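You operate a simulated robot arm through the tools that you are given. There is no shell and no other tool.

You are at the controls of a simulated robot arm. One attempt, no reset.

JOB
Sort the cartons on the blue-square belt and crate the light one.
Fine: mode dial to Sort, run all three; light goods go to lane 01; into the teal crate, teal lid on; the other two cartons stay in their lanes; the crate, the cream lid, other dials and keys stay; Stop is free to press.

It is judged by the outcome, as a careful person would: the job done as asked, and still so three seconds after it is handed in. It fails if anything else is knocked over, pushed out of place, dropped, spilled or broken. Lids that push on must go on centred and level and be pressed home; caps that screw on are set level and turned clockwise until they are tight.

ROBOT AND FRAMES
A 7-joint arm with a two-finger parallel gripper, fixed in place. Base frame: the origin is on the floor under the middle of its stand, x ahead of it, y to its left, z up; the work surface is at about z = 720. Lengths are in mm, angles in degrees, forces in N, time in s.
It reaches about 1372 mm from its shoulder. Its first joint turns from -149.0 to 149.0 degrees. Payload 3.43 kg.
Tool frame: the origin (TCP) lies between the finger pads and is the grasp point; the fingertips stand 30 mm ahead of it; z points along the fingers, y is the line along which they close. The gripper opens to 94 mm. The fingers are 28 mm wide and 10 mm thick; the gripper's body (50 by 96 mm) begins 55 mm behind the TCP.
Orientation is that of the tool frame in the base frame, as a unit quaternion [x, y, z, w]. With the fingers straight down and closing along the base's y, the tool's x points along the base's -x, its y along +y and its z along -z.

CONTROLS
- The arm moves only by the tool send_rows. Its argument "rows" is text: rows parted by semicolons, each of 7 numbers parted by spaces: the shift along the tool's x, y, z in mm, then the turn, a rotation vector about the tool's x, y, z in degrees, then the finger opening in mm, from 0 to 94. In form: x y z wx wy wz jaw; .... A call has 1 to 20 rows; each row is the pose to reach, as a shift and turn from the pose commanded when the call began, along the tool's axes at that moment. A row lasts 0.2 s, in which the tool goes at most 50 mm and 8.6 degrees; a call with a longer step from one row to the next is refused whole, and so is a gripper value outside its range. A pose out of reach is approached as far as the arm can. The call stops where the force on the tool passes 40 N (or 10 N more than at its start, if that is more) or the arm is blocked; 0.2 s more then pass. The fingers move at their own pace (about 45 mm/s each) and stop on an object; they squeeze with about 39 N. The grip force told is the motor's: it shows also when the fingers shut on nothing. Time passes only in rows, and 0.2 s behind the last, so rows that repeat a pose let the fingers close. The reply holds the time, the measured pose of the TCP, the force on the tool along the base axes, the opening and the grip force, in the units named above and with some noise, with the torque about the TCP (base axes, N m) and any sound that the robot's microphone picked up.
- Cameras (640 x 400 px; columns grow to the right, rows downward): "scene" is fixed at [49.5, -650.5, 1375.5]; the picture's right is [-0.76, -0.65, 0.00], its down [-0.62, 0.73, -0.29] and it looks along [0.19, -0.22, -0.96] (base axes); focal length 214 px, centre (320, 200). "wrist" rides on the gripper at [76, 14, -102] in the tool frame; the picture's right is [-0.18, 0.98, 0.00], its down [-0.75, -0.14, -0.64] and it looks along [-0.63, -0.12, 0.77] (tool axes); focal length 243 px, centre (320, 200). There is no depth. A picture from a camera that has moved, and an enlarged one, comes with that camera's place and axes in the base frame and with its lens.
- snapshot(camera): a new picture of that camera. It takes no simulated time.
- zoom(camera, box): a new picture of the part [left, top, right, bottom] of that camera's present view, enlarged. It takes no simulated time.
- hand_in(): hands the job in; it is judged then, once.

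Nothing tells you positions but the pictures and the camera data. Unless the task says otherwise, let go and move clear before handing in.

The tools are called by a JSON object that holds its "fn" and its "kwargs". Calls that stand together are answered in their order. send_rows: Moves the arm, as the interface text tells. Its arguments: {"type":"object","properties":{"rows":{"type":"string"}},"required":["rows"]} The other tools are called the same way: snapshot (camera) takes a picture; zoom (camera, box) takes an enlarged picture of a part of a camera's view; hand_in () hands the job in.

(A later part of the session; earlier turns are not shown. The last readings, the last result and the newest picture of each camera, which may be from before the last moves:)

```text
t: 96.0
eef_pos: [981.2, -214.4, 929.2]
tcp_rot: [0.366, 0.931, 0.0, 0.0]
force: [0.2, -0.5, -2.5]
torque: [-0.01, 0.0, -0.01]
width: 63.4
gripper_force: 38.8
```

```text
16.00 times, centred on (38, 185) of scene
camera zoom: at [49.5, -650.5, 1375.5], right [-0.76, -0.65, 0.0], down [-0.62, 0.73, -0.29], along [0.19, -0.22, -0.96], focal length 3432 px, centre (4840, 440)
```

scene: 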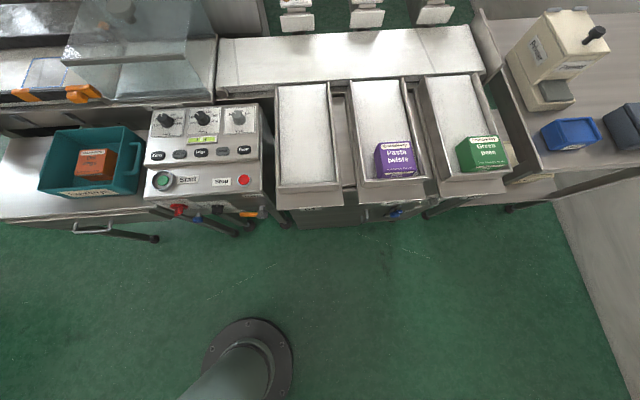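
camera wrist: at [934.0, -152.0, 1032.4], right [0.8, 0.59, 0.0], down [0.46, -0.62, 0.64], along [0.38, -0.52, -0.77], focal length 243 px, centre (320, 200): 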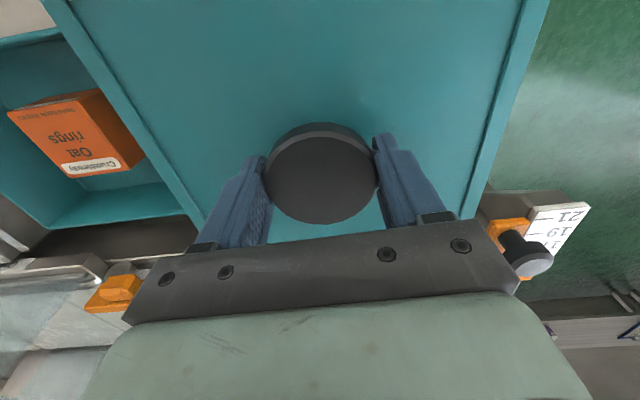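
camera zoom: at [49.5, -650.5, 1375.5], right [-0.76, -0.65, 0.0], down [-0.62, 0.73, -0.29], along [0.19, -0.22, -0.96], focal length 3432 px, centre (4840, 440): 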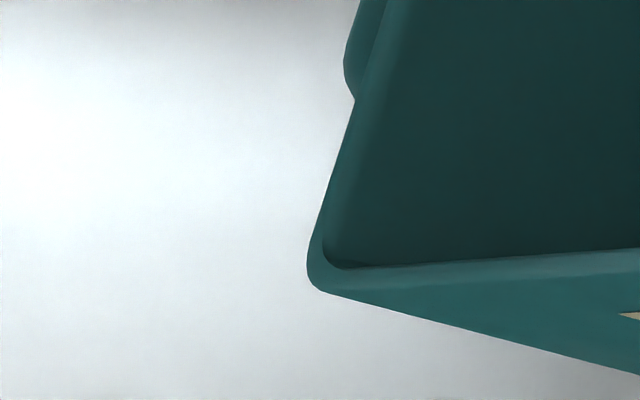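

Measured in the same camera: the lid was about 4.7 mm too far back and 1.5 mm to the right relative to the crate (crate itself has not moved). I'll bring it back with that correction and hover ~10 mm above the rim.

{"fn": "send_rows", "kwargs": {"rows": "0 -5 0 0 0 0 40; 0 -20 0 0 0 0 40; 1 -45 0 0 0 0 40; 1 -75 0 0 0 0 40; 2 -105 0 0 0 0 40; 2 -135 0 0 0 0 40; 3 -165 0 0 0 0 40; 3 -195 0 0 0 0 40; 4 -225 0 0 0 0 40; 4.5 -252 0 0 0 0 40; 4.5 -272 0 0 0 0 40; 4.5 -281 3 0 0 0 40; 4.5 -283.4 12 0 0 0 40; 4.5 -283.4 30 0 0 0 40; 4.5 -283.4 48 0 0 0 40; 4.5 -283.4 58 0 0 0 40; 4.5 -283.4 62 0 0 0 40; 4.5 -283.4 62 0 0 0 40"}}

{"fn": "zoom", "kwargs": {"camera": "scene", "box": [0, 100, 160, 220]}}

{"fn": "zoom", "kwargs": {"camera": "scene", "box": [95, 168, 120, 188]}}

{"fn": "zoom", "kwargs": {"camera": "scene", "box": [108, 112, 133, 132]}}

{"fn": "zoom", "kwargs": {"camera": "scene", "box": [25, 175, 50, 195]}}

```text
t: 99.8
eef_pos: [785.8, -421.6, 868.0]
tcp_rot: [0.366, 0.931, -0.001, 0.0]
force: [0.5, -0.3, -1.4]
torque: [-0.03, -0.02, -0.02]
width: 62.8
gripper_force: 38.8
```

```text
3.33 times, centred on (80, 160) of scene
camera zoom: at [49.5, -650.5, 1375.5], right [-0.76, -0.65, 0.0], down [-0.62, 0.73, -0.29], along [0.19, -0.22, -0.96], focal length 715 px, centre (1120, 333)
```

zoom: 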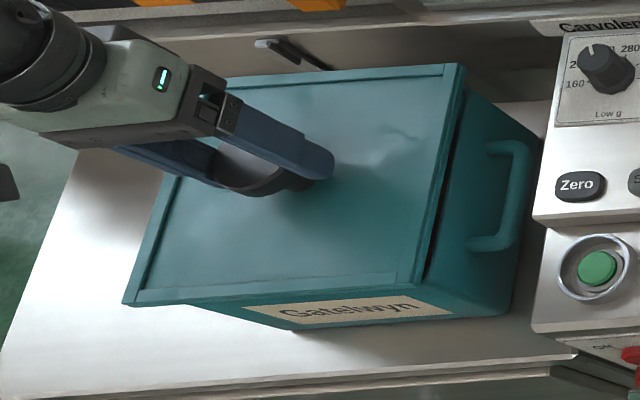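

```text
16.00 times, centred on (108, 178) of scene
camera zoom: at [49.5, -650.5, 1375.5], right [-0.76, -0.65, 0.0], down [-0.62, 0.73, -0.29], along [0.19, -0.22, -0.96], focal length 3432 px, centre (3720, 552)
```

zoom: 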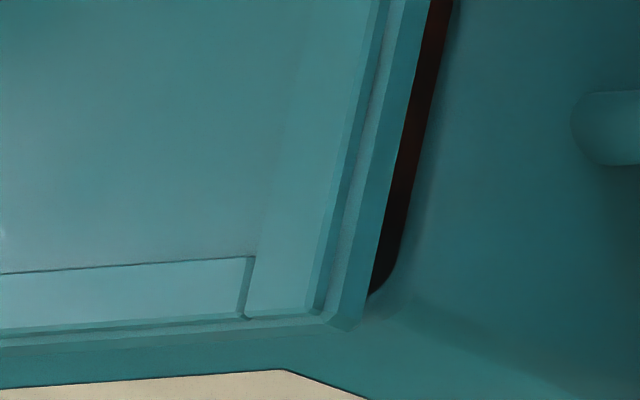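

```text
16.00 times, centred on (120, 122) of scene
camera zoom: at [49.5, -650.5, 1375.5], right [-0.76, -0.65, 0.0], down [-0.62, 0.73, -0.29], along [0.19, -0.22, -0.96], focal length 3432 px, centre (3512, 1448)
```

zoom: 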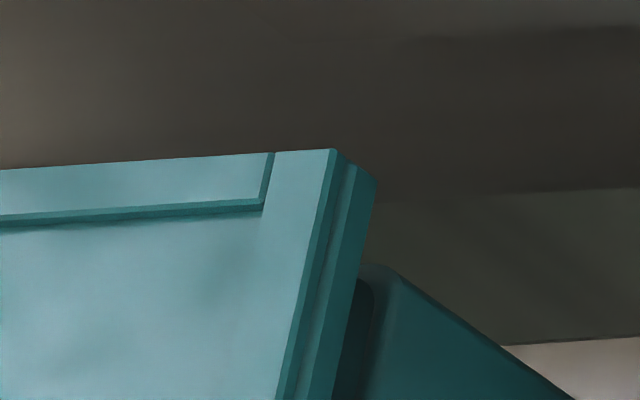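

```text
16.00 times, centred on (38, 185) of scene
camera zoom: at [49.5, -650.5, 1375.5], right [-0.76, -0.65, 0.0], down [-0.62, 0.73, -0.29], along [0.19, -0.22, -0.96], focal length 3432 px, centre (4840, 440)
```

zoom: 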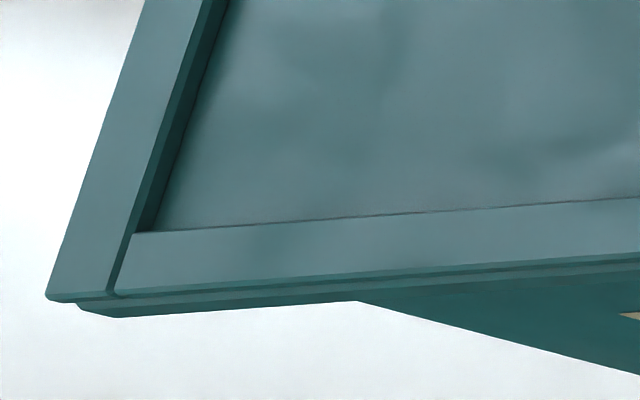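

Front/back alignment is now right; the side correction was slightly too much, so I take back 1.3 mm and lower in 1–1.5 mm steps.

{"fn": "send_rows", "kwargs": {"rows": "0.2 -1.3 0 0 0 -0.3 40; 0.2 -1.3 3 0 0 -0.3 40; 0.2 -1.3 6 0 0 -0.3 40; 0.2 -1.3 8 0 0 -0.3 40; 0.2 -1.3 9.5 0 0 -0.3 40"}}

{"fn": "send_rows", "kwargs": {"rows": "0 0 1 0 0 0 40; 0 0 2 0 0 0 40; 0 0 2 0 0 0 40"}}

```text
t: 101.0
eef_pos: [784.0, -421.7, 857.4]
tcp_rot: [0.363, 0.932, 0.0, 0.001]
force: [0.3, 0.3, -1.9]
torque: [-0.01, 0.02, 0.01]
width: 62.9
gripper_force: 39.2
```

```text
t: 101.8
eef_pos: [785.1, -421.6, 856.9]
tcp_rot: [0.363, 0.932, 0.0, -0.001]
force: [-0.3, 0.7, 1.0]
torque: [0.12, 0.25, 0.07]
width: 63.1
gripper_force: 39.4
```

{"fn": "send_rows", "kwargs": {"rows": "0 0 1 0 0 0 40; 0 0 2 0 0 0 40; 0 0 2 0 0 0 40"}}

{"fn": "zoom", "kwargs": {"camera": "scene", "box": [95, 168, 120, 188]}}

{"fn": "zoom", "kwargs": {"camera": "scene", "box": [108, 112, 133, 132]}}

{"fn": "zoom", "kwargs": {"camera": "scene", "box": [25, 175, 50, 195]}}

```text
t: 102.6
eef_pos: [784.1, -422.1, 855.9]
tcp_rot: [0.363, 0.932, -0.001, 0.002]
force: [4.5, -5.8, 31.2]
torque: [0.05, 0.43, 0.09]
width: 62.9
gripper_force: 39.5
```

```text
16.00 times, centred on (108, 178) of scene
camera zoom: at [49.5, -650.5, 1375.5], right [-0.76, -0.65, 0.0], down [-0.62, 0.73, -0.29], along [0.19, -0.22, -0.96], focal length 3432 px, centre (3720, 552)
```

zoom: 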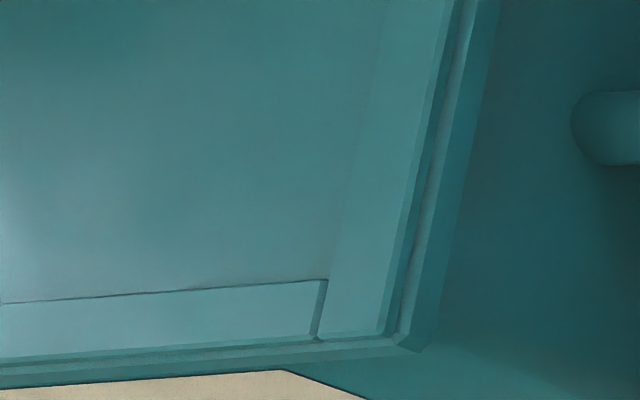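

```text
16.00 times, centred on (120, 122) of scene
camera zoom: at [49.5, -650.5, 1375.5], right [-0.76, -0.65, 0.0], down [-0.62, 0.73, -0.29], along [0.19, -0.22, -0.96], focal length 3432 px, centre (3512, 1448)
```

zoom: 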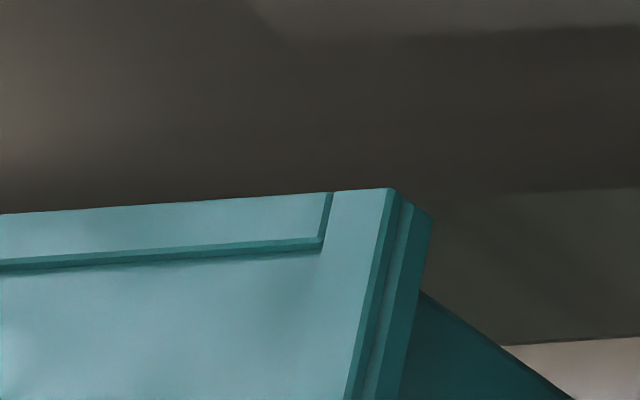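

```text
16.00 times, centred on (38, 185) of scene
camera zoom: at [49.5, -650.5, 1375.5], right [-0.76, -0.65, 0.0], down [-0.62, 0.73, -0.29], along [0.19, -0.22, -0.96], focal length 3432 px, centre (4840, 440)
```

zoom: 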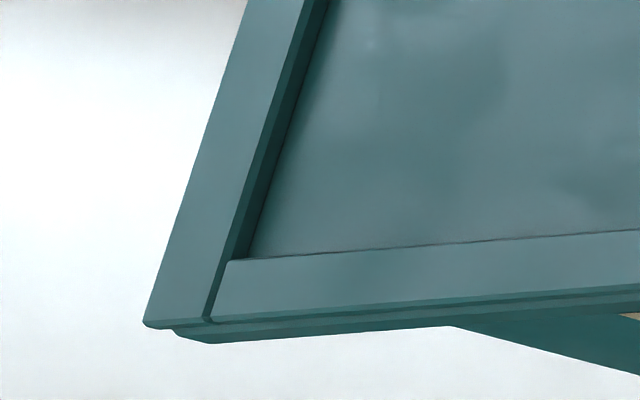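

Now centred within about 1 mm, resting on the rim. The fit is close, so I'll ease the load and nudge the lid about 1 mm to find where it drops on.

{"fn": "send_rows", "kwargs": {"rows": "0 0 -1.4 0 0 0 40; 0.2 -0.5 -1.4 0 0 0 40; 0.4 -1 -1.4 0 0 0 40; 0.4 -1 -1.4 0 0 0 40"}}

```text
t: 103.6
eef_pos: [782.5, -420.6, 854.9]
tcp_rot: [0.363, 0.932, 0.0, 0.0]
force: [5.0, 0.2, 12.3]
torque: [-0.75, -0.46, 0.43]
width: 62.8
gripper_force: 38.8
```

{"fn": "send_rows", "kwargs": {"rows": "0 0 0 0 0 0 40"}}

{"fn": "send_rows", "kwargs": {"rows": "0 0 1 0 0 0 40; 0 0 1 0 0 0 40"}}

{"fn": "zoom", "kwargs": {"camera": "scene", "box": [95, 168, 120, 188]}}

{"fn": "zoom", "kwargs": {"camera": "scene", "box": [108, 112, 133, 132]}}

{"fn": "zoom", "kwargs": {"camera": "scene", "box": [25, 175, 50, 195]}}

```text
t: 104.0
eef_pos: [781.6, -420.6, 855.9]
tcp_rot: [0.364, 0.932, 0.0, 0.001]
force: [2.2, 2.1, 9.2]
torque: [-0.21, -0.11, 0.28]
width: 62.8
gripper_force: 38.8
```

```text
t: 104.6
eef_pos: [783.1, -422.1, 856.3]
tcp_rot: [0.363, 0.932, 0.0, 0.001]
force: [3.5, 0.1, 19.3]
torque: [0.33, 0.81, 0.03]
width: 62.9
gripper_force: 39.0
```

```text
16.00 times, centred on (108, 178) of scene
camera zoom: at [49.5, -650.5, 1375.5], right [-0.76, -0.65, 0.0], down [-0.62, 0.73, -0.29], along [0.19, -0.22, -0.96], focal length 3432 px, centre (3720, 552)
```

zoom: 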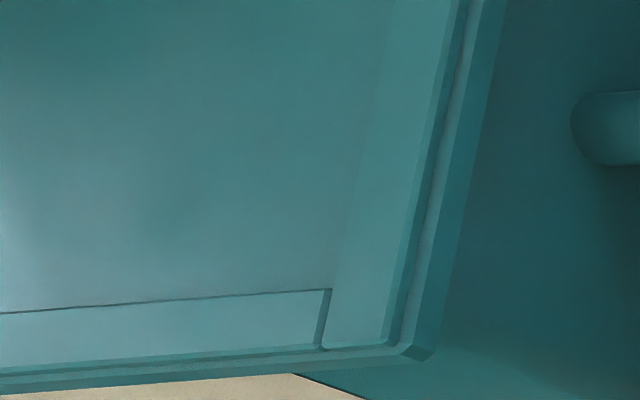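

```text
16.00 times, centred on (120, 122) of scene
camera zoom: at [49.5, -650.5, 1375.5], right [-0.76, -0.65, 0.0], down [-0.62, 0.73, -0.29], along [0.19, -0.22, -0.96], focal length 3432 px, centre (3512, 1448)
```

zoom: 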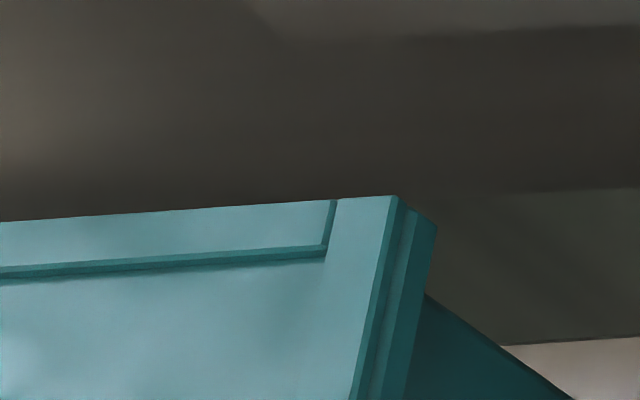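

```text
16.00 times, centred on (38, 185) of scene
camera zoom: at [49.5, -650.5, 1375.5], right [-0.76, -0.65, 0.0], down [-0.62, 0.73, -0.29], along [0.19, -0.22, -0.96], focal length 3432 px, centre (4840, 440)
```

zoom: 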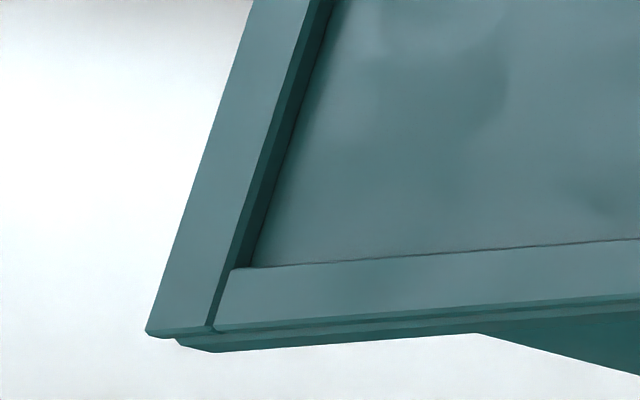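

Still resting on the rim. I'll do a gentle step-by-step search with about 10 N of load, first toward the right, watching for the vertical force to vanish.

{"fn": "send_rows", "kwargs": {"rows": "0 -0.4 -0.6 0 0 0 40; 0 -0.7 -0.6 0 0 0 40"}}

{"fn": "send_rows", "kwargs": {"rows": "0 -0.4 0 0 0 0 40; 0 -0.7 0 0 0 0 40"}}

{"fn": "send_rows", "kwargs": {"rows": "0 -0.4 0 0 0 0 40; 0 -0.7 0 0 0 0 40"}}

```text
t: 105.2
eef_pos: [782.3, -423.4, 856.3]
tcp_rot: [0.364, 0.932, 0.001, 0.001]
force: [2.4, 4.5, 16.3]
torque: [-0.37, 0.08, 0.07]
width: 62.9
gripper_force: 39.0
```

```text
t: 105.8
eef_pos: [782.4, -422.4, 856.4]
tcp_rot: [0.363, 0.932, 0.0, 0.001]
force: [0.8, 3.3, 9.3]
torque: [-0.16, -0.28, 0.13]
width: 62.9
gripper_force: 39.3
```

```text
t: 106.4
eef_pos: [780.5, -424.2, 855.8]
tcp_rot: [0.362, 0.932, 0.0, 0.001]
force: [1.8, 1.9, 6.7]
torque: [0.09, 0.15, -0.06]
width: 63.1
gripper_force: 38.4
```

{"fn": "send_rows", "kwargs": {"rows": "0 0 0.5 0 0 0 40; 0 0 1 0 0 0 40; 0 0 1 0 0 0 40"}}

{"fn": "zoom", "kwargs": {"camera": "scene", "box": [95, 168, 120, 188]}}

{"fn": "zoom", "kwargs": {"camera": "scene", "box": [108, 112, 133, 132]}}

{"fn": "zoom", "kwargs": {"camera": "scene", "box": [25, 175, 50, 195]}}

```text
t: 107.2
eef_pos: [781.5, -424.6, 855.8]
tcp_rot: [0.364, 0.931, -0.001, 0.002]
force: [1.5, 0.2, 26.2]
torque: [-0.01, 0.74, -0.06]
width: 62.9
gripper_force: 39.4
```

```text
16.00 times, centred on (108, 178) of scene
camera zoom: at [49.5, -650.5, 1375.5], right [-0.76, -0.65, 0.0], down [-0.62, 0.73, -0.29], along [0.19, -0.22, -0.96], focal length 3432 px, centre (3720, 552)
```

zoom: 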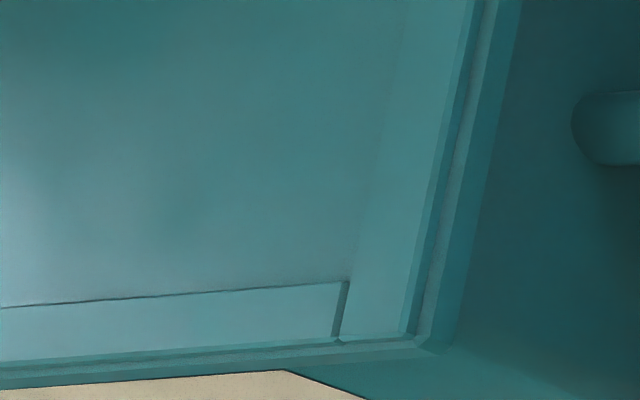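

```text
16.00 times, centred on (120, 122) of scene
camera zoom: at [49.5, -650.5, 1375.5], right [-0.76, -0.65, 0.0], down [-0.62, 0.73, -0.29], along [0.19, -0.22, -0.96], focal length 3432 px, centre (3512, 1448)
```

zoom: 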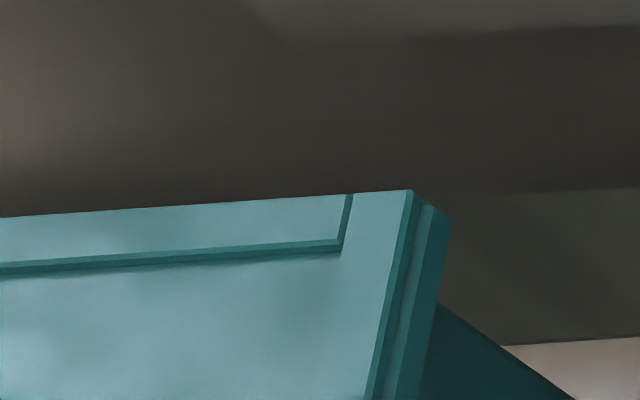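

```text
16.00 times, centred on (38, 185) of scene
camera zoom: at [49.5, -650.5, 1375.5], right [-0.76, -0.65, 0.0], down [-0.62, 0.73, -0.29], along [0.19, -0.22, -0.96], focal length 3432 px, centre (4840, 440)
```

zoom: 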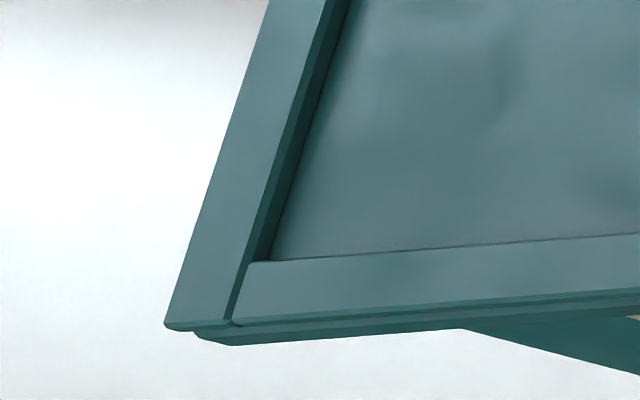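

No drop yet. I'll sweep back the other way slightly further back, with light load, watching for the vertical force to vanish.

{"fn": "send_rows", "kwargs": {"rows": "-0.5 0 -0.8 0 0 0 40; -1 0.3 -1 0 0 0 40; -1 0.3 -1 0 0 0 40"}}

{"fn": "send_rows", "kwargs": {"rows": "0 0.3 0 0 0 0 40; 0 0.6 0 0 0 0 40"}}

{"fn": "send_rows", "kwargs": {"rows": "0 0.3 0 0 0 0 40; 0 0.6 0 0 0 0 40"}}

{"fn": "send_rows", "kwargs": {"rows": "0 0.3 0 0 0 0 40; 0 0.6 0 0 0 0 40"}}

{"fn": "send_rows", "kwargs": {"rows": "0 0.3 0 0 0 0 40; 0 0.6 0 0 0 0 40"}}

{"fn": "send_rows", "kwargs": {"rows": "0 0.3 0 0 0 0 40; 0 0.6 0 0 0 0 40"}}

{"fn": "send_rows", "kwargs": {"rows": "0 0.3 0 0 0 0 40; 0 0.6 0 0 0 0 40"}}

```text
t: 108.0
eef_pos: [782.6, -422.5, 856.2]
tcp_rot: [0.363, 0.932, 0.0, 0.0]
force: [-8.9, 0.6, 19.4]
torque: [-0.21, -0.49, -0.11]
width: 62.9
gripper_force: 39.1
```

```text
t: 108.6
eef_pos: [782.7, -423.4, 855.7]
tcp_rot: [0.363, 0.932, 0.0, 0.001]
force: [-7.4, -4.9, 21.2]
torque: [0.38, 0.44, 0.2]
width: 63.0
gripper_force: 39.5
```

```text
t: 109.2
eef_pos: [782.6, -423.9, 856.8]
tcp_rot: [0.364, 0.931, -0.001, 0.001]
force: [-6.2, -5.6, 22.5]
torque: [-0.18, 0.4, 0.12]
width: 62.6
gripper_force: 38.9
```

```text
t: 109.8
eef_pos: [782.9, -422.1, 856.4]
tcp_rot: [0.363, 0.932, -0.001, 0.001]
force: [-5.4, -6.3, 18.0]
torque: [-0.71, 0.13, -0.17]
width: 63.0
gripper_force: 39.3
```

```text
t: 110.4
eef_pos: [784.7, -422.1, 856.7]
tcp_rot: [0.364, 0.932, 0.001, 0.001]
force: [1.2, -6.1, 18.5]
torque: [-0.62, 0.45, -0.11]
width: 63.0
gripper_force: 38.6
```

```text
t: 111.0
eef_pos: [784.3, -422.3, 855.8]
tcp_rot: [0.363, 0.932, 0.0, 0.001]
force: [0.6, -6.6, 15.2]
torque: [-0.57, -0.22, 0.07]
width: 62.8
gripper_force: 38.9
```

```text
t: 111.6
eef_pos: [784.4, -419.6, 855.8]
tcp_rot: [0.364, 0.931, -0.001, 0.0]
force: [-2.0, -0.9, 6.5]
torque: [-0.61, -0.17, -0.26]
width: 63.0
gripper_force: 39.4
```

{"fn": "zoom", "kwargs": {"camera": "scene", "box": [95, 168, 120, 188]}}

{"fn": "zoom", "kwargs": {"camera": "scene", "box": [108, 112, 133, 132]}}

{"fn": "zoom", "kwargs": {"camera": "scene", "box": [25, 175, 50, 195]}}

{"fn": "snapshot", "kwargs": {"camera": "wrist"}}

```text
16.00 times, centred on (108, 178) of scene
camera zoom: at [49.5, -650.5, 1375.5], right [-0.76, -0.65, 0.0], down [-0.62, 0.73, -0.29], along [0.19, -0.22, -0.96], focal length 3432 px, centre (3720, 552)
```

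zoom: 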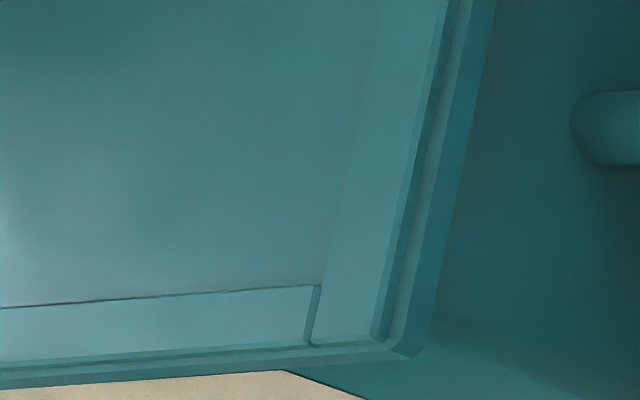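

```text
16.00 times, centred on (120, 122) of scene
camera zoom: at [49.5, -650.5, 1375.5], right [-0.76, -0.65, 0.0], down [-0.62, 0.73, -0.29], along [0.19, -0.22, -0.96], focal length 3432 px, centre (3512, 1448)
```

zoom: 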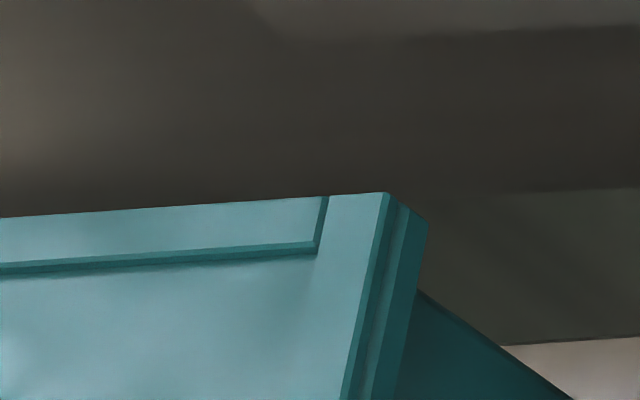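

```text
16.00 times, centred on (38, 185) of scene
camera zoom: at [49.5, -650.5, 1375.5], right [-0.76, -0.65, 0.0], down [-0.62, 0.73, -0.29], along [0.19, -0.22, -0.96], focal length 3432 px, centre (4840, 440)
```

zoom: 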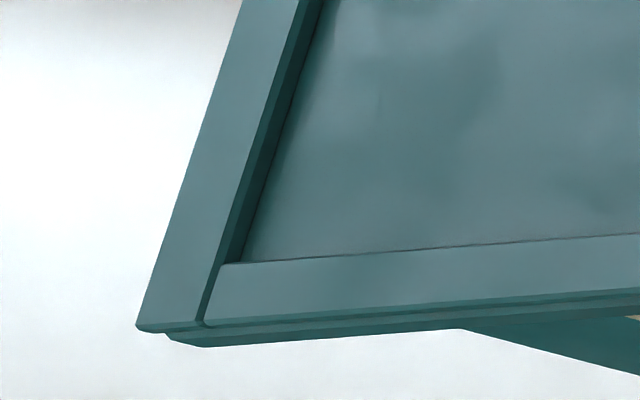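

```text
taken
camera wrist: at [737.7, -356.8, 959.0], right [0.8, 0.6, 0.0], down [0.46, -0.61, 0.64], along [0.38, -0.51, -0.77], focal length 243 px, centre (320, 200)
```

wrist: 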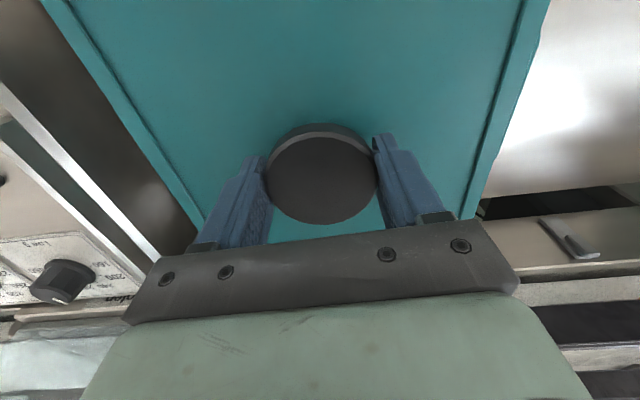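

{"fn": "send_rows", "kwargs": {"rows": "-0.6 0 0 0 0 0 40; -1.2 0 0 0 0 0 40; -1.2 0 0 0 0 0 40"}}

{"fn": "send_rows", "kwargs": {"rows": "0 -0.4 0 0 0 0 40; 0 -0.8 0 0 0 0 40"}}

{"fn": "send_rows", "kwargs": {"rows": "0 -0.4 0 0 0 0 40; 0 -0.8 0 0 0 0 40"}}

{"fn": "send_rows", "kwargs": {"rows": "0 -0.4 0 0 0 0 40; 0 -0.8 0 0 0 0 40"}}

{"fn": "send_rows", "kwargs": {"rows": "0 -0.4 0 0 0 0 40; 0 -0.8 0 0 0 0 40"}}

{"fn": "send_rows", "kwargs": {"rows": "0 -0.4 0 0 0 0 40; 0 -0.8 0 0 0 0 40"}}

```text
t: 112.4
eef_pos: [785.1, -420.9, 855.0]
tcp_rot: [0.362, 0.932, 0.0, 0.0]
force: [-4.1, 4.0, 10.6]
torque: [0.11, 0.86, -0.15]
width: 63.3
gripper_force: 39.3
```

```text
t: 113.0
eef_pos: [784.6, -422.4, 856.6]
tcp_rot: [0.364, 0.931, 0.0, 0.001]
force: [0.3, 4.3, 13.5]
torque: [0.05, 0.67, -0.28]
width: 63.0
gripper_force: 39.5
```

```text
t: 113.6
eef_pos: [785.5, -423.6, 855.6]
tcp_rot: [0.363, 0.932, -0.001, 0.001]
force: [2.0, 3.4, 9.5]
torque: [-0.08, 0.14, -0.01]
width: 63.0
gripper_force: 39.2
```

```text
t: 114.2
eef_pos: [784.8, -423.0, 855.5]
tcp_rot: [0.363, 0.932, -0.001, 0.001]
force: [4.3, 1.6, 11.4]
torque: [-0.3, 0.01, 0.22]
width: 62.7
gripper_force: 39.4
```

```text
t: 114.8
eef_pos: [784.1, -423.7, 856.2]
tcp_rot: [0.363, 0.932, 0.0, 0.0]
force: [2.7, 4.0, 9.0]
torque: [-0.58, -0.2, 0.24]
width: 63.1
gripper_force: 39.3
```

```text
t: 115.4
eef_pos: [784.2, -424.9, 856.2]
tcp_rot: [0.363, 0.932, 0.0, 0.0]
force: [1.9, 3.9, 13.0]
torque: [-0.25, 0.33, -0.07]
width: 62.5
gripper_force: 38.8
```

No drop-in felt, so it is likely a push fit. I'll centre it and press progressively harder, reading height each time.

{"fn": "send_rows", "kwargs": {"rows": "0 0 0.6 0 0 0 40; 0 0 1.2 0 0 0 40; 0 0 1.2 0 0 0 40"}}

{"fn": "send_rows", "kwargs": {"rows": "0 0 0.4 0 0 0 40; 0 0 0.8 0 0 0 40; 0 0 0.8 0 0 0 40"}}

```text
t: 116.2
eef_pos: [783.5, -425.1, 856.1]
tcp_rot: [0.363, 0.932, 0.0, 0.002]
force: [4.6, 4.7, 36.4]
torque: [0.05, 0.74, -0.17]
width: 63.3
gripper_force: 38.7
```

```text
t: 116.7
eef_pos: [784.3, -426.6, 856.4]
tcp_rot: [0.363, 0.932, -0.001, 0.001]
force: [-0.5, 1.1, 11.0]
torque: [-0.14, 0.22, 0.01]
width: 62.7
gripper_force: 39.1
stopped in row 2: the force on the tool passed its limit at 47 N (the readings are from after the stop); the commanded pose is now the measured one
```

Pressing to 47 N moved nothing, so before forcing anything I want to see the lid's underside. I'll lift it away and tilt it toward the scene camera.

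{"fn": "send_rows", "kwargs": {"rows": "0 0 -3 0 0 0 40; 0 0 -8 0 0 0 40; 0 0 -20 0 0 0 40; 0 0 -40 0 0 0 40; 0 0 -65 0 0 0 40; 0 0 -90 0 0 0 40; 0 0 -115 0 0 0 40; 0 5 -135 0 0 0 40; 0 20 -145 0 0 0 40; 0 45 -150 0 0 0 40; 0 75 -150 0 0 0 40; 0 105 -150 0 0 0 40; 0 135 -150 0 0 0 40; 0 165 -150 0 0 0 40; 0 185 -150 0 0 0 40; 0 198 -150 0 0 0 40; 0 200 -150 0 0 0 40; 0 200 -150 0 0 0 40"}}

{"fn": "send_rows", "kwargs": {"rows": "0 0 0 2 0 0 40; 0 0 0 5 0 0 40; 0 0 0 9 0 0 40; 0 0 0 13 0 0 40; 0 0 0 17 0 0 40; 0 0 0 21 0 0 40; 0 0 0 25 0 0 40; 0 0 0 28 0 0 40; 0 0 0 30 0 0 40; 0 0 0 30 0 0 40"}}

{"fn": "snapshot", "kwargs": {"camera": "scene"}}

{"fn": "zoom", "kwargs": {"camera": "scene", "box": [0, 60, 160, 200]}}

```text
t: 120.5
eef_pos: [919.5, -277.8, 1004.3]
tcp_rot: [0.363, 0.932, -0.001, 0.001]
force: [0.0, -0.5, -2.2]
torque: [0.01, -0.01, 0.01]
width: 62.9
gripper_force: 39.3
```

```text
t: 122.7
eef_pos: [918.4, -277.7, 1005.2]
tcp_rot: [0.351, 0.9, -0.242, -0.093]
force: [-0.1, 0.4, -1.9]
torque: [0.03, -0.03, 0.01]
width: 63.0
gripper_force: 39.0
```

```text
taken
```

scene: 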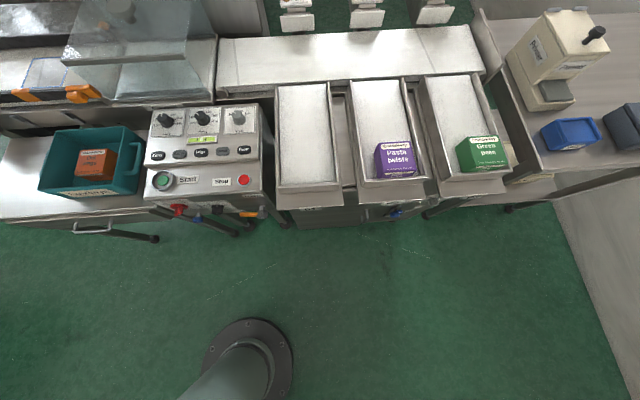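

```text
2.86 times, centred on (80, 130) of scene
camera zoom: at [49.5, -650.5, 1375.5], right [-0.76, -0.65, 0.0], down [-0.62, 0.73, -0.29], along [0.19, -0.22, -0.96], focal length 613 px, centre (1006, 400)
```

zoom: 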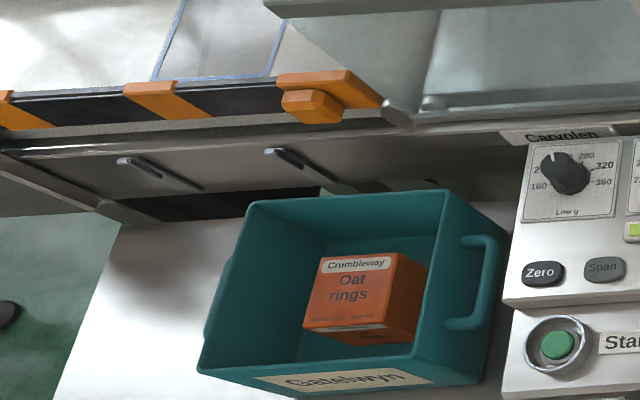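

The lid is outside the scene camera's view; I'll bring it in toward the middle, keeping it high, and tilt a bit more.

{"fn": "send_rows", "kwargs": {"rows": "1 -10 5 0 0 0 40; 3 -30 15 0 0 0 40; 6 -58 29 0 0 0 40; 9 -86 43 0 0 0 40; 12 -114 57 0 0 0 40; 15 -142 71 0 0 0 40; 19 -170 85 0 0 0 40; 22 -198 99 0 0 0 40; 25 -226 113 0 0 0 40; 28 -254 127 0 0 0 40; 31 -282 141 0 0 0 40; 34 -310 155 0 0 0 40; 37 -338 169 0 0 0 40; 40 -360 180 0 0 0 40; 41 -373 187 0 0 0 40; 41.8 -379 190 0 0 0 40; 41.8 -379 190 0 0 0 40"}}

{"fn": "send_rows", "kwargs": {"rows": "0 0 0 3 0 0 40; 0 0 0 7 0 0 40; 0 0 0 11 0 0 40; 0 0 0 15 0 0 40; 0 0 0 19 0 0 40; 0 0 0 22 0 0 40; 0 0 0 24 0 0 40; 0 0 0 24 0 0 40"}}

{"fn": "snapshot", "kwargs": {"camera": "scene"}}

```text
t: 126.3
eef_pos: [602.2, -562.2, 1031.5]
tcp_rot: [0.351, 0.9, -0.241, -0.092]
force: [-0.1, -0.3, -2.1]
torque: [0.02, -0.04, 0.01]
width: 62.9
gripper_force: 38.8
```

```text
t: 128.1
eef_pos: [601.9, -561.0, 1029.7]
tcp_rot: [0.324, 0.83, -0.424, -0.164]
force: [0.9, 0.1, -1.8]
torque: [0.02, -0.05, 0.0]
width: 63.1
gripper_force: 38.9
```

```text
taken
```

scene: 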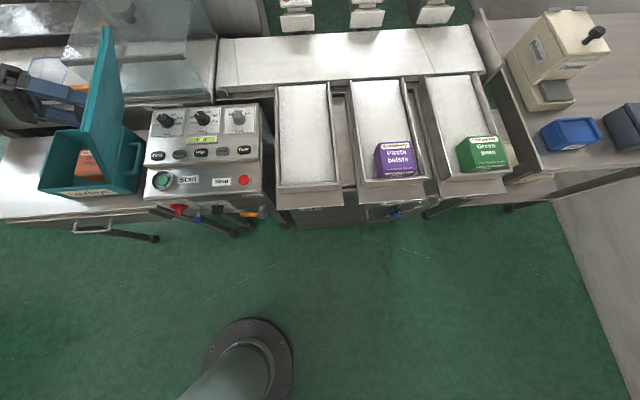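

{"fn": "zoom", "kwargs": {"camera": "scene", "box": [30, 10, 150, 170]}}

{"fn": "zoom", "kwargs": {"camera": "scene", "box": [80, 20, 130, 80]}}

{"fn": "zoom", "kwargs": {"camera": "scene", "box": [70, 110, 120, 170]}}

```text
2.50 times, centred on (90, 90) of scene
camera zoom: at [49.5, -650.5, 1375.5], right [-0.76, -0.65, 0.0], down [-0.62, 0.73, -0.29], along [0.19, -0.22, -0.96], focal length 536 px, centre (895, 475)
```

zoom: 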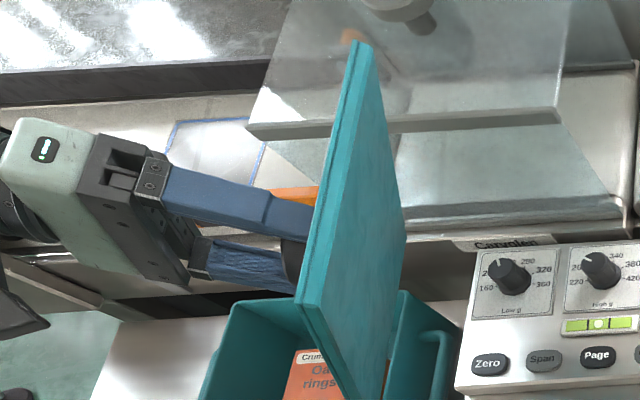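

```text
6.67 times, centred on (105, 50) of scene
camera zoom: at [49.5, -650.5, 1375.5], right [-0.76, -0.65, 0.0], down [-0.62, 0.73, -0.29], along [0.19, -0.22, -0.96], focal length 1430 px, centre (1753, 1200)
```

zoom: 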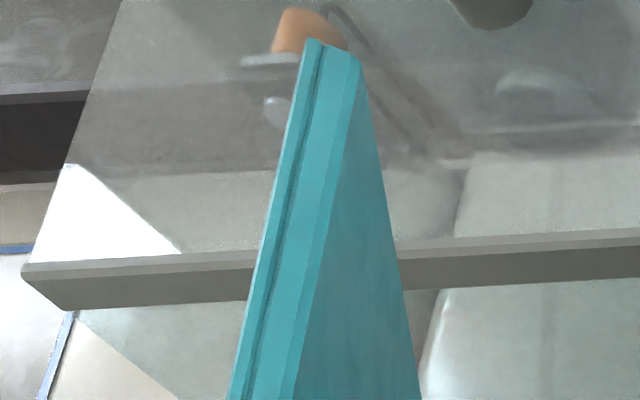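

```text
6.67 times, centred on (95, 140) of scene
camera zoom: at [49.5, -650.5, 1375.5], right [-0.76, -0.65, 0.0], down [-0.62, 0.73, -0.29], along [0.19, -0.22, -0.96], focal length 1430 px, centre (1820, 600)
```

zoom: 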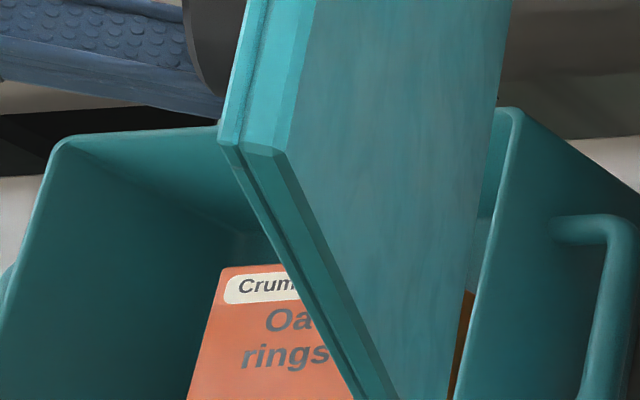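

The underside is completely flat: it's a lay-on lid with no skirt, so it simply needs to sit centred and level on the rim. I'll level it again and carry it back over the crate.

{"fn": "send_rows", "kwargs": {"rows": "0 0 0 -2 0 0 40; 0 0 0 -6 0 0 40; 0 0 0 -10 0 0 40; 0 0 0 -14 0 0 40; 0 0 0 -18 0 0 40; 0 0 0 -22 0 0 40; 0 0 0 -26 0 0 40; 0 0 0 -30 0 0 40; 0 0 0 -34 0 0 40; 0 0 0 -38 0 0 40; 0 0 0 -42 0 0 40; 0 0 0 -46 0 0 40; 0 0 0 -50 0 0 40; 0 0 0 -53 0 0 40; 0 0 0 -54 0 0 40; 0 0 0 -54 0 0 40"}}

{"fn": "send_rows", "kwargs": {"rows": "-1 6 0 0 0 0 40; -4 22 0 0 0 0 40; -8 45 0 0 0 0 40; -13 72 0 0 0 0 40; -18 100 0 0 0 0 40; -23 130 5 0 0 0 40; -28 160 20 0 0 0 40; -33 187 40 0 0 0 40; -37 208 62 0 0 0 40; -39 220 82 0 0 0 40; -39.3 224.8 96 0 0 0 40; -39.3 224.8 100 0 0 0 40; -39.3 224.8 100 0 0 0 40"}}

{"fn": "snapshot", "kwargs": {"camera": "scene"}}

{"fn": "snapshot", "kwargs": {"camera": "wrist"}}

```text
t: 131.5
eef_pos: [603.0, -561.8, 1028.6]
tcp_rot: [0.363, 0.932, -0.001, 0.001]
force: [0.2, 0.8, -1.9]
torque: [0.02, -0.02, -0.01]
width: 62.8
gripper_force: 39.2
```

```text
t: 134.3
eef_pos: [783.9, -423.2, 930.7]
tcp_rot: [0.363, 0.932, 0.0, 0.002]
force: [0.6, 0.4, -2.7]
torque: [0.02, -0.02, 0.0]
width: 63.1
gripper_force: 38.8
```

```text
taken
```

scene: 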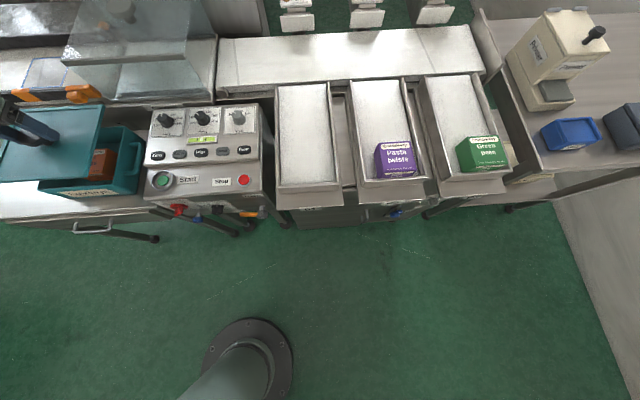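

```text
taken
camera wrist: at [736.5, -359.0, 1033.0], right [0.8, 0.6, 0.0], down [0.46, -0.61, 0.64], along [0.39, -0.52, -0.76], focal length 243 px, centre (320, 200)
```

wrist: 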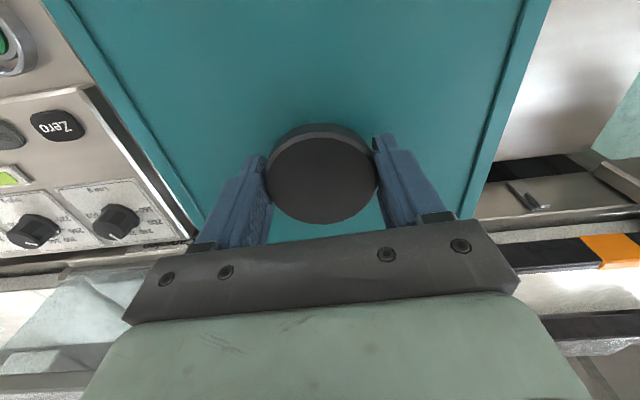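

{"fn": "send_rows", "kwargs": {"rows": "0 0 8 0 0 0 40; 0 0 22 0 0 0 40; 0 0 40 0 0 0 40; 0 0 54 0 0 0 40; 0 0 63 0 0 0 40; 0 0 68 0 0 0 40; 0 0 70 0 0 0 40; 0 0 70 0 0 0 40"}}

{"fn": "zoom", "kwargs": {"camera": "scene", "box": [95, 168, 120, 188]}}

{"fn": "zoom", "kwargs": {"camera": "scene", "box": [108, 112, 133, 132]}}

{"fn": "zoom", "kwargs": {"camera": "scene", "box": [25, 175, 50, 195]}}

```text
t: 136.1
eef_pos: [782.4, -423.3, 859.8]
tcp_rot: [0.363, 0.932, -0.001, 0.002]
force: [0.5, 0.9, -2.0]
torque: [0.0, 0.02, -0.01]
width: 63.0
gripper_force: 38.4
```

```text
16.00 times, centred on (108, 178) of scene
camera zoom: at [49.5, -650.5, 1375.5], right [-0.76, -0.65, 0.0], down [-0.62, 0.73, -0.29], along [0.19, -0.22, -0.96], focal length 3432 px, centre (3720, 552)
```

zoom: 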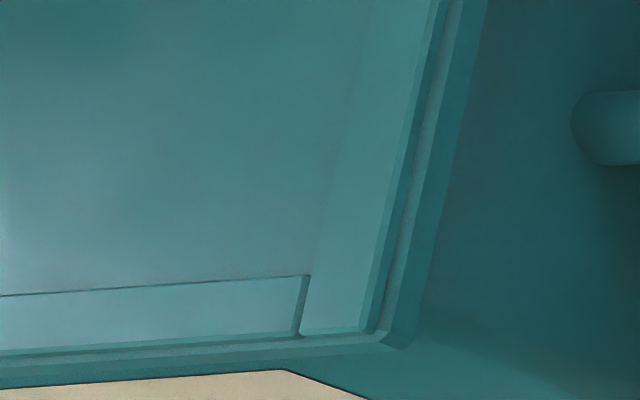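

```text
16.00 times, centred on (120, 122) of scene
camera zoom: at [49.5, -650.5, 1375.5], right [-0.76, -0.65, 0.0], down [-0.62, 0.73, -0.29], along [0.19, -0.22, -0.96], focal length 3432 px, centre (3512, 1448)
```

zoom: 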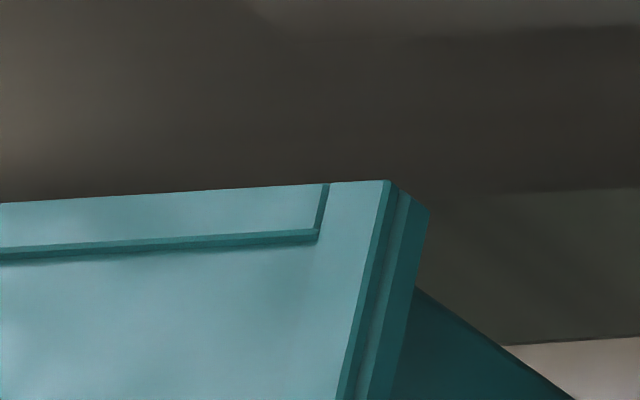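

```text
16.00 times, centred on (38, 185) of scene
camera zoom: at [49.5, -650.5, 1375.5], right [-0.76, -0.65, 0.0], down [-0.62, 0.73, -0.29], along [0.19, -0.22, -0.96], focal length 3432 px, centre (4840, 440)
```

zoom: 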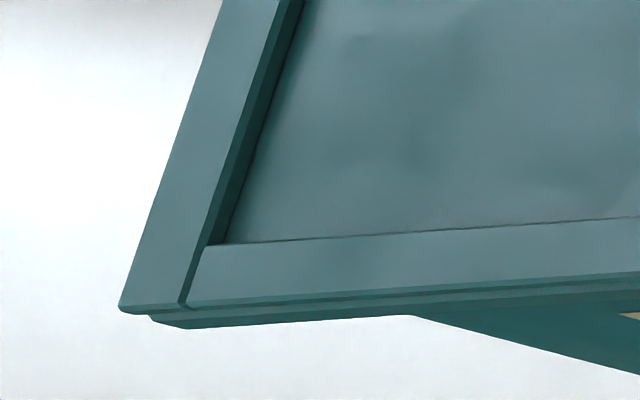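

Centred to within about a millimetre. Lowering the last few millimetres to rest on the rim.

{"fn": "send_rows", "kwargs": {"rows": "0 0 1 0 0 0 40; 0 0 2 0 0 0 40; 0 0 3 0 0 0 40; 0 0 3 0 0 0 40"}}

{"fn": "send_rows", "kwargs": {"rows": "0 0 0.6 0 0 0 40; 0 0 1.2 0 0 0 40; 0 0 1.2 0 0 0 40"}}

```text
t: 137.1
eef_pos: [783.9, -422.3, 855.7]
tcp_rot: [0.363, 0.932, -0.001, 0.002]
force: [-0.5, 0.8, 2.5]
torque: [-0.56, 0.14, -0.04]
width: 62.9
gripper_force: 38.8
```

```text
t: 137.9
eef_pos: [782.8, -422.3, 856.8]
tcp_rot: [0.363, 0.932, -0.001, 0.002]
force: [5.3, -1.4, 18.8]
torque: [0.27, 0.51, 0.1]
width: 62.9
gripper_force: 39.4
```

Evenly seated contact. Easing the load to near zero, then releasing the knob.

{"fn": "send_rows", "kwargs": {"rows": "0 0 -0.6 0 0 0 40; 0 0 -1.1 0 0 0 40; 0 0 -1.1 0 0 0 40"}}

{"fn": "send_rows", "kwargs": {"rows": "0 0 0 0 0 0 66; 0 0 0 0 0 0 75; 0 0 0 0 0 0 90; 0 0 0 0 0 0 94; 0 0 0 0 0 0 94"}}

{"fn": "snapshot", "kwargs": {"camera": "wrist"}}

{"fn": "zoom", "kwargs": {"camera": "scene", "box": [0, 100, 160, 220]}}

```text
t: 138.7
eef_pos: [782.7, -423.3, 856.5]
tcp_rot: [0.363, 0.932, 0.001, 0.002]
force: [2.6, -0.3, 5.8]
torque: [-0.28, -0.85, 0.13]
width: 62.9
gripper_force: 39.2
```

```text
t: 139.9
eef_pos: [781.8, -422.2, 856.4]
tcp_rot: [0.363, 0.932, -0.001, 0.001]
force: [-0.2, -0.4, 0.0]
torque: [-0.04, -0.01, 0.0]
width: 93.9
gripper_force: 0.0
```

```text
taken
camera wrist: at [735.9, -358.7, 959.4], right [0.8, 0.6, 0.0], down [0.46, -0.61, 0.64], along [0.39, -0.52, -0.76], focal length 243 px, centre (320, 200)
```

wrist: 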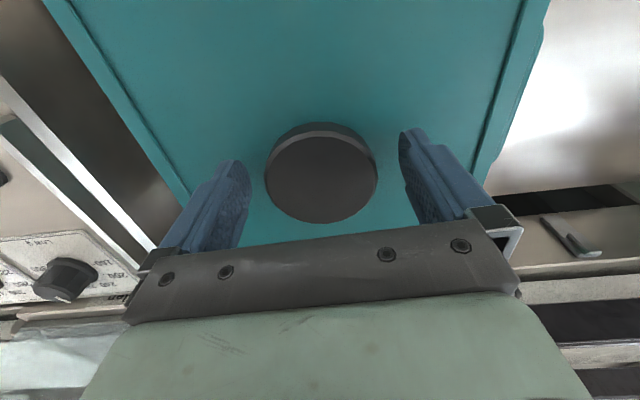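

```text
3.33 times, centred on (80, 160) of scene
camera zoom: at [49.5, -650.5, 1375.5], right [-0.76, -0.65, 0.0], down [-0.62, 0.73, -0.29], along [0.19, -0.22, -0.96], focal length 715 px, centre (1120, 333)
```

zoom: 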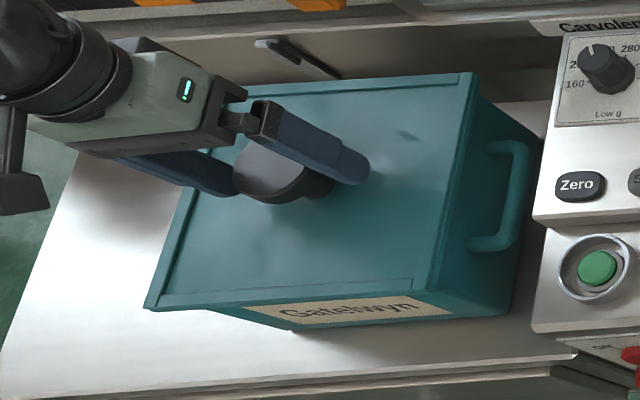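

Released; the lid stays put. Rising straight up and backing off to inspect the centring with the wrist camera.

{"fn": "send_rows", "kwargs": {"rows": "0 0 -5 0 0 0 94; 0 0 -15 0 0 0 94; 0 0 -35 0 0 0 94; 0 0 -65 0 0 0 94; 0 0 -100 0 0 0 94; 0 0 -140 0 0 0 94; 10 0 -175 0 0 0 94; 35 0 -205 0 0 0 94; 65 0 -225 0 0 0 94; 90 0 -232 0 0 0 94; 100 0 -234 0 0 0 94; 100 0 -234 0 0 0 94"}}

{"fn": "snapshot", "kwargs": {"camera": "wrist"}}

{"fn": "zoom", "kwargs": {"camera": "wrist", "box": [200, 20, 440, 200]}}

{"fn": "zoom", "kwargs": {"camera": "scene", "box": [0, 100, 160, 220]}}

```text
t: 142.5
eef_pos: [707.8, -354.7, 1090.5]
tcp_rot: [0.364, 0.931, 0.0, 0.002]
force: [-0.4, 0.7, 0.0]
torque: [0.01, -0.04, 0.0]
width: 94.0
gripper_force: 0.0
```

```text
taken
camera wrist: at [661.0, -289.9, 1192.8], right [0.8, 0.6, 0.0], down [0.46, -0.61, 0.64], along [0.39, -0.52, -0.76], focal length 243 px, centre (320, 200)
```

wrist: 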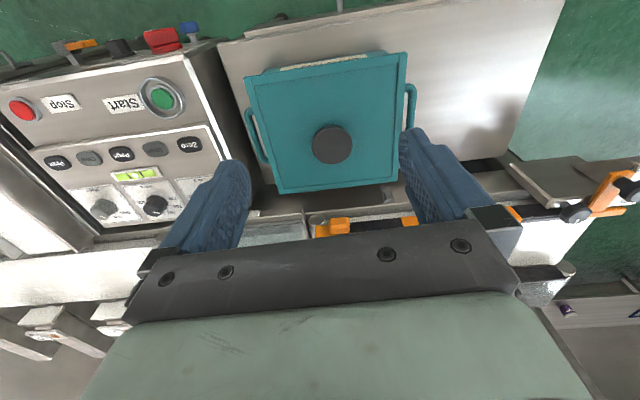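

```text
2.22 times, centred on (320, 110) of wrist
camera zoom: at [661.0, -289.9, 1192.8], right [0.8, 0.6, 0.0], down [0.46, -0.61, 0.64], along [0.39, -0.52, -0.76], focal length 539 px, centre (320, 400)
```

zoom: 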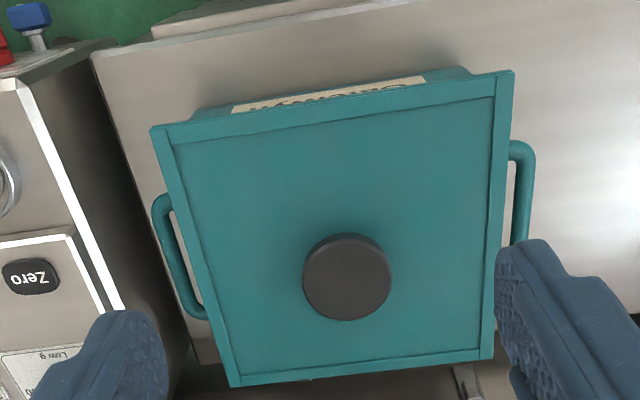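

```text
3.33 times, centred on (80, 160) of scene
camera zoom: at [49.5, -650.5, 1375.5], right [-0.76, -0.65, 0.0], down [-0.62, 0.73, -0.29], along [0.19, -0.22, -0.96], focal length 715 px, centre (1120, 333)
```

zoom: 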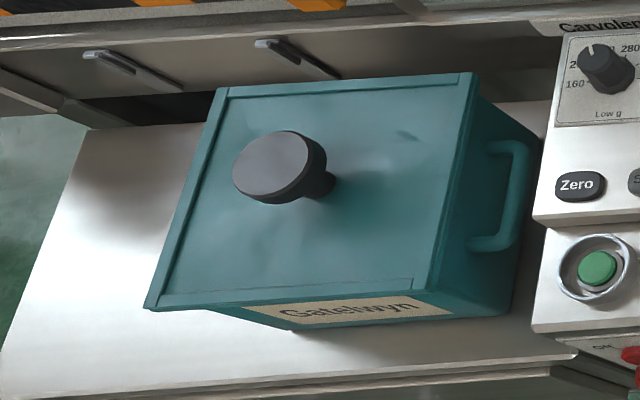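

{"fn": "zoom", "kwargs": {"camera": "wrist", "box": [235, 90, 305, 180]}}

{"fn": "zoom", "kwargs": {"camera": "wrist", "box": [370, 40, 440, 140]}}

```text
4.44 times, centred on (270, 135) of wrist
camera zoom: at [661.0, -289.9, 1192.8], right [0.8, 0.6, 0.0], down [0.46, -0.61, 0.64], along [0.39, -0.52, -0.76], focal length 1078 px, centre (542, 489)
```

zoom: 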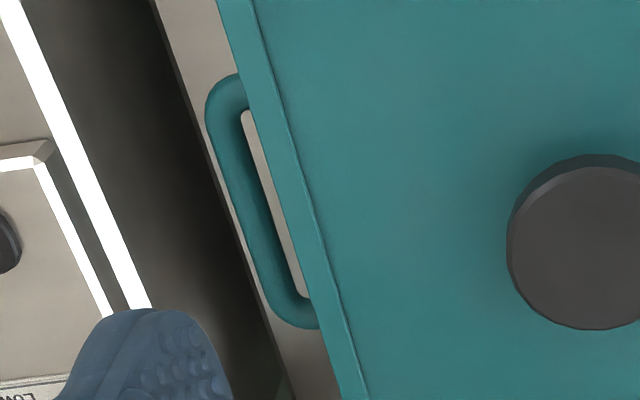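

```text
4.00 times, centred on (405, 90) of wrist
camera zoom: at [661.0, -289.9, 1192.8], right [0.8, 0.6, 0.0], down [0.46, -0.61, 0.64], along [0.39, -0.52, -0.76], focal length 970 px, centre (-20, 640)
```

zoom: 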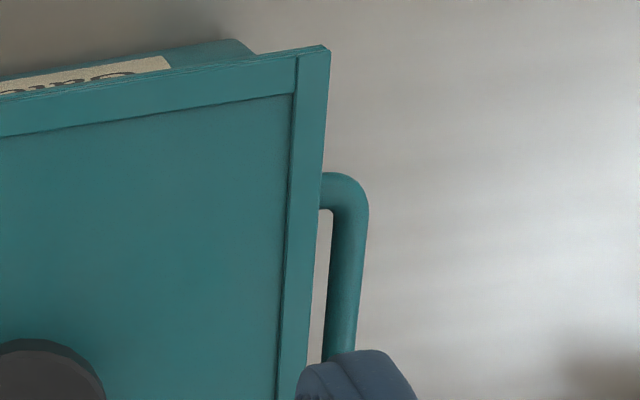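

The lid sits centred (handles protrude 34–35 mm equally on both sides), level and square on the crate. For good measure I'll press it down once with closed fingertips on the centre of the knob.

{"fn": "send_rows", "kwargs": {"rows": "-8 0 0 0 0 0 60; -30 0 0 0 0 0 30; -60 0 0 0 0 0 0; -85 0 10 0 0 0 0; -99 0 30 0 0 0 0; -101 0 65 0 0 0 0; -101 0 105 0 0 0 0; -101 0 145 0 0 0 0; -101 0 175 0 0 0 0; -101 0 192 0 0 0 0; -101 0 195 0 0 0 0; -101 0 195 0 0 0 0"}}

{"fn": "snapshot", "kwargs": {"camera": "wrist"}}

{"fn": "zoom", "kwargs": {"camera": "scene", "box": [0, 100, 160, 220]}}

```text
t: 145.1
eef_pos: [784.7, -423.9, 896.7]
tcp_rot: [0.363, 0.932, -0.001, 0.001]
force: [0.8, 0.4, -0.1]
torque: [0.03, 0.01, 0.01]
width: 0.0
gripper_force: 33.6
```

```text
taken
camera wrist: at [737.3, -359.1, 999.1], right [0.8, 0.6, 0.0], down [0.46, -0.61, 0.64], along [0.39, -0.52, -0.76], focal length 243 px, centre (320, 200)
```

wrist: 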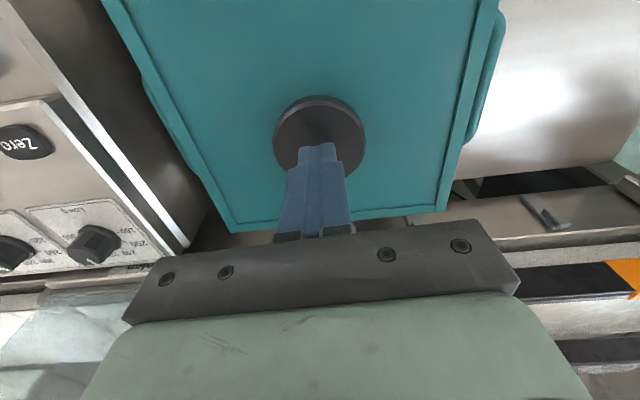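

```text
3.33 times, centred on (80, 160) of scene
camera zoom: at [49.5, -650.5, 1375.5], right [-0.76, -0.65, 0.0], down [-0.62, 0.73, -0.29], along [0.19, -0.22, -0.96], focal length 715 px, centre (1120, 333)
```

zoom: 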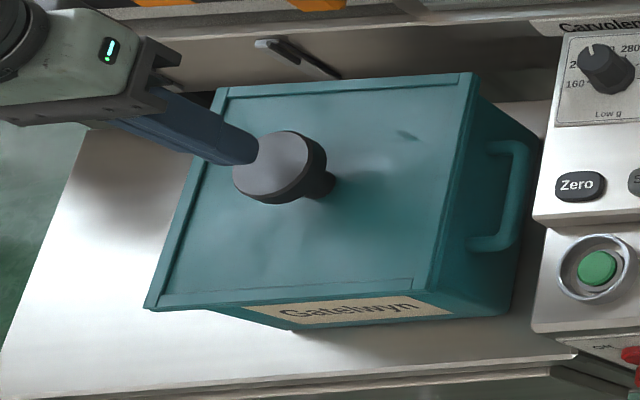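

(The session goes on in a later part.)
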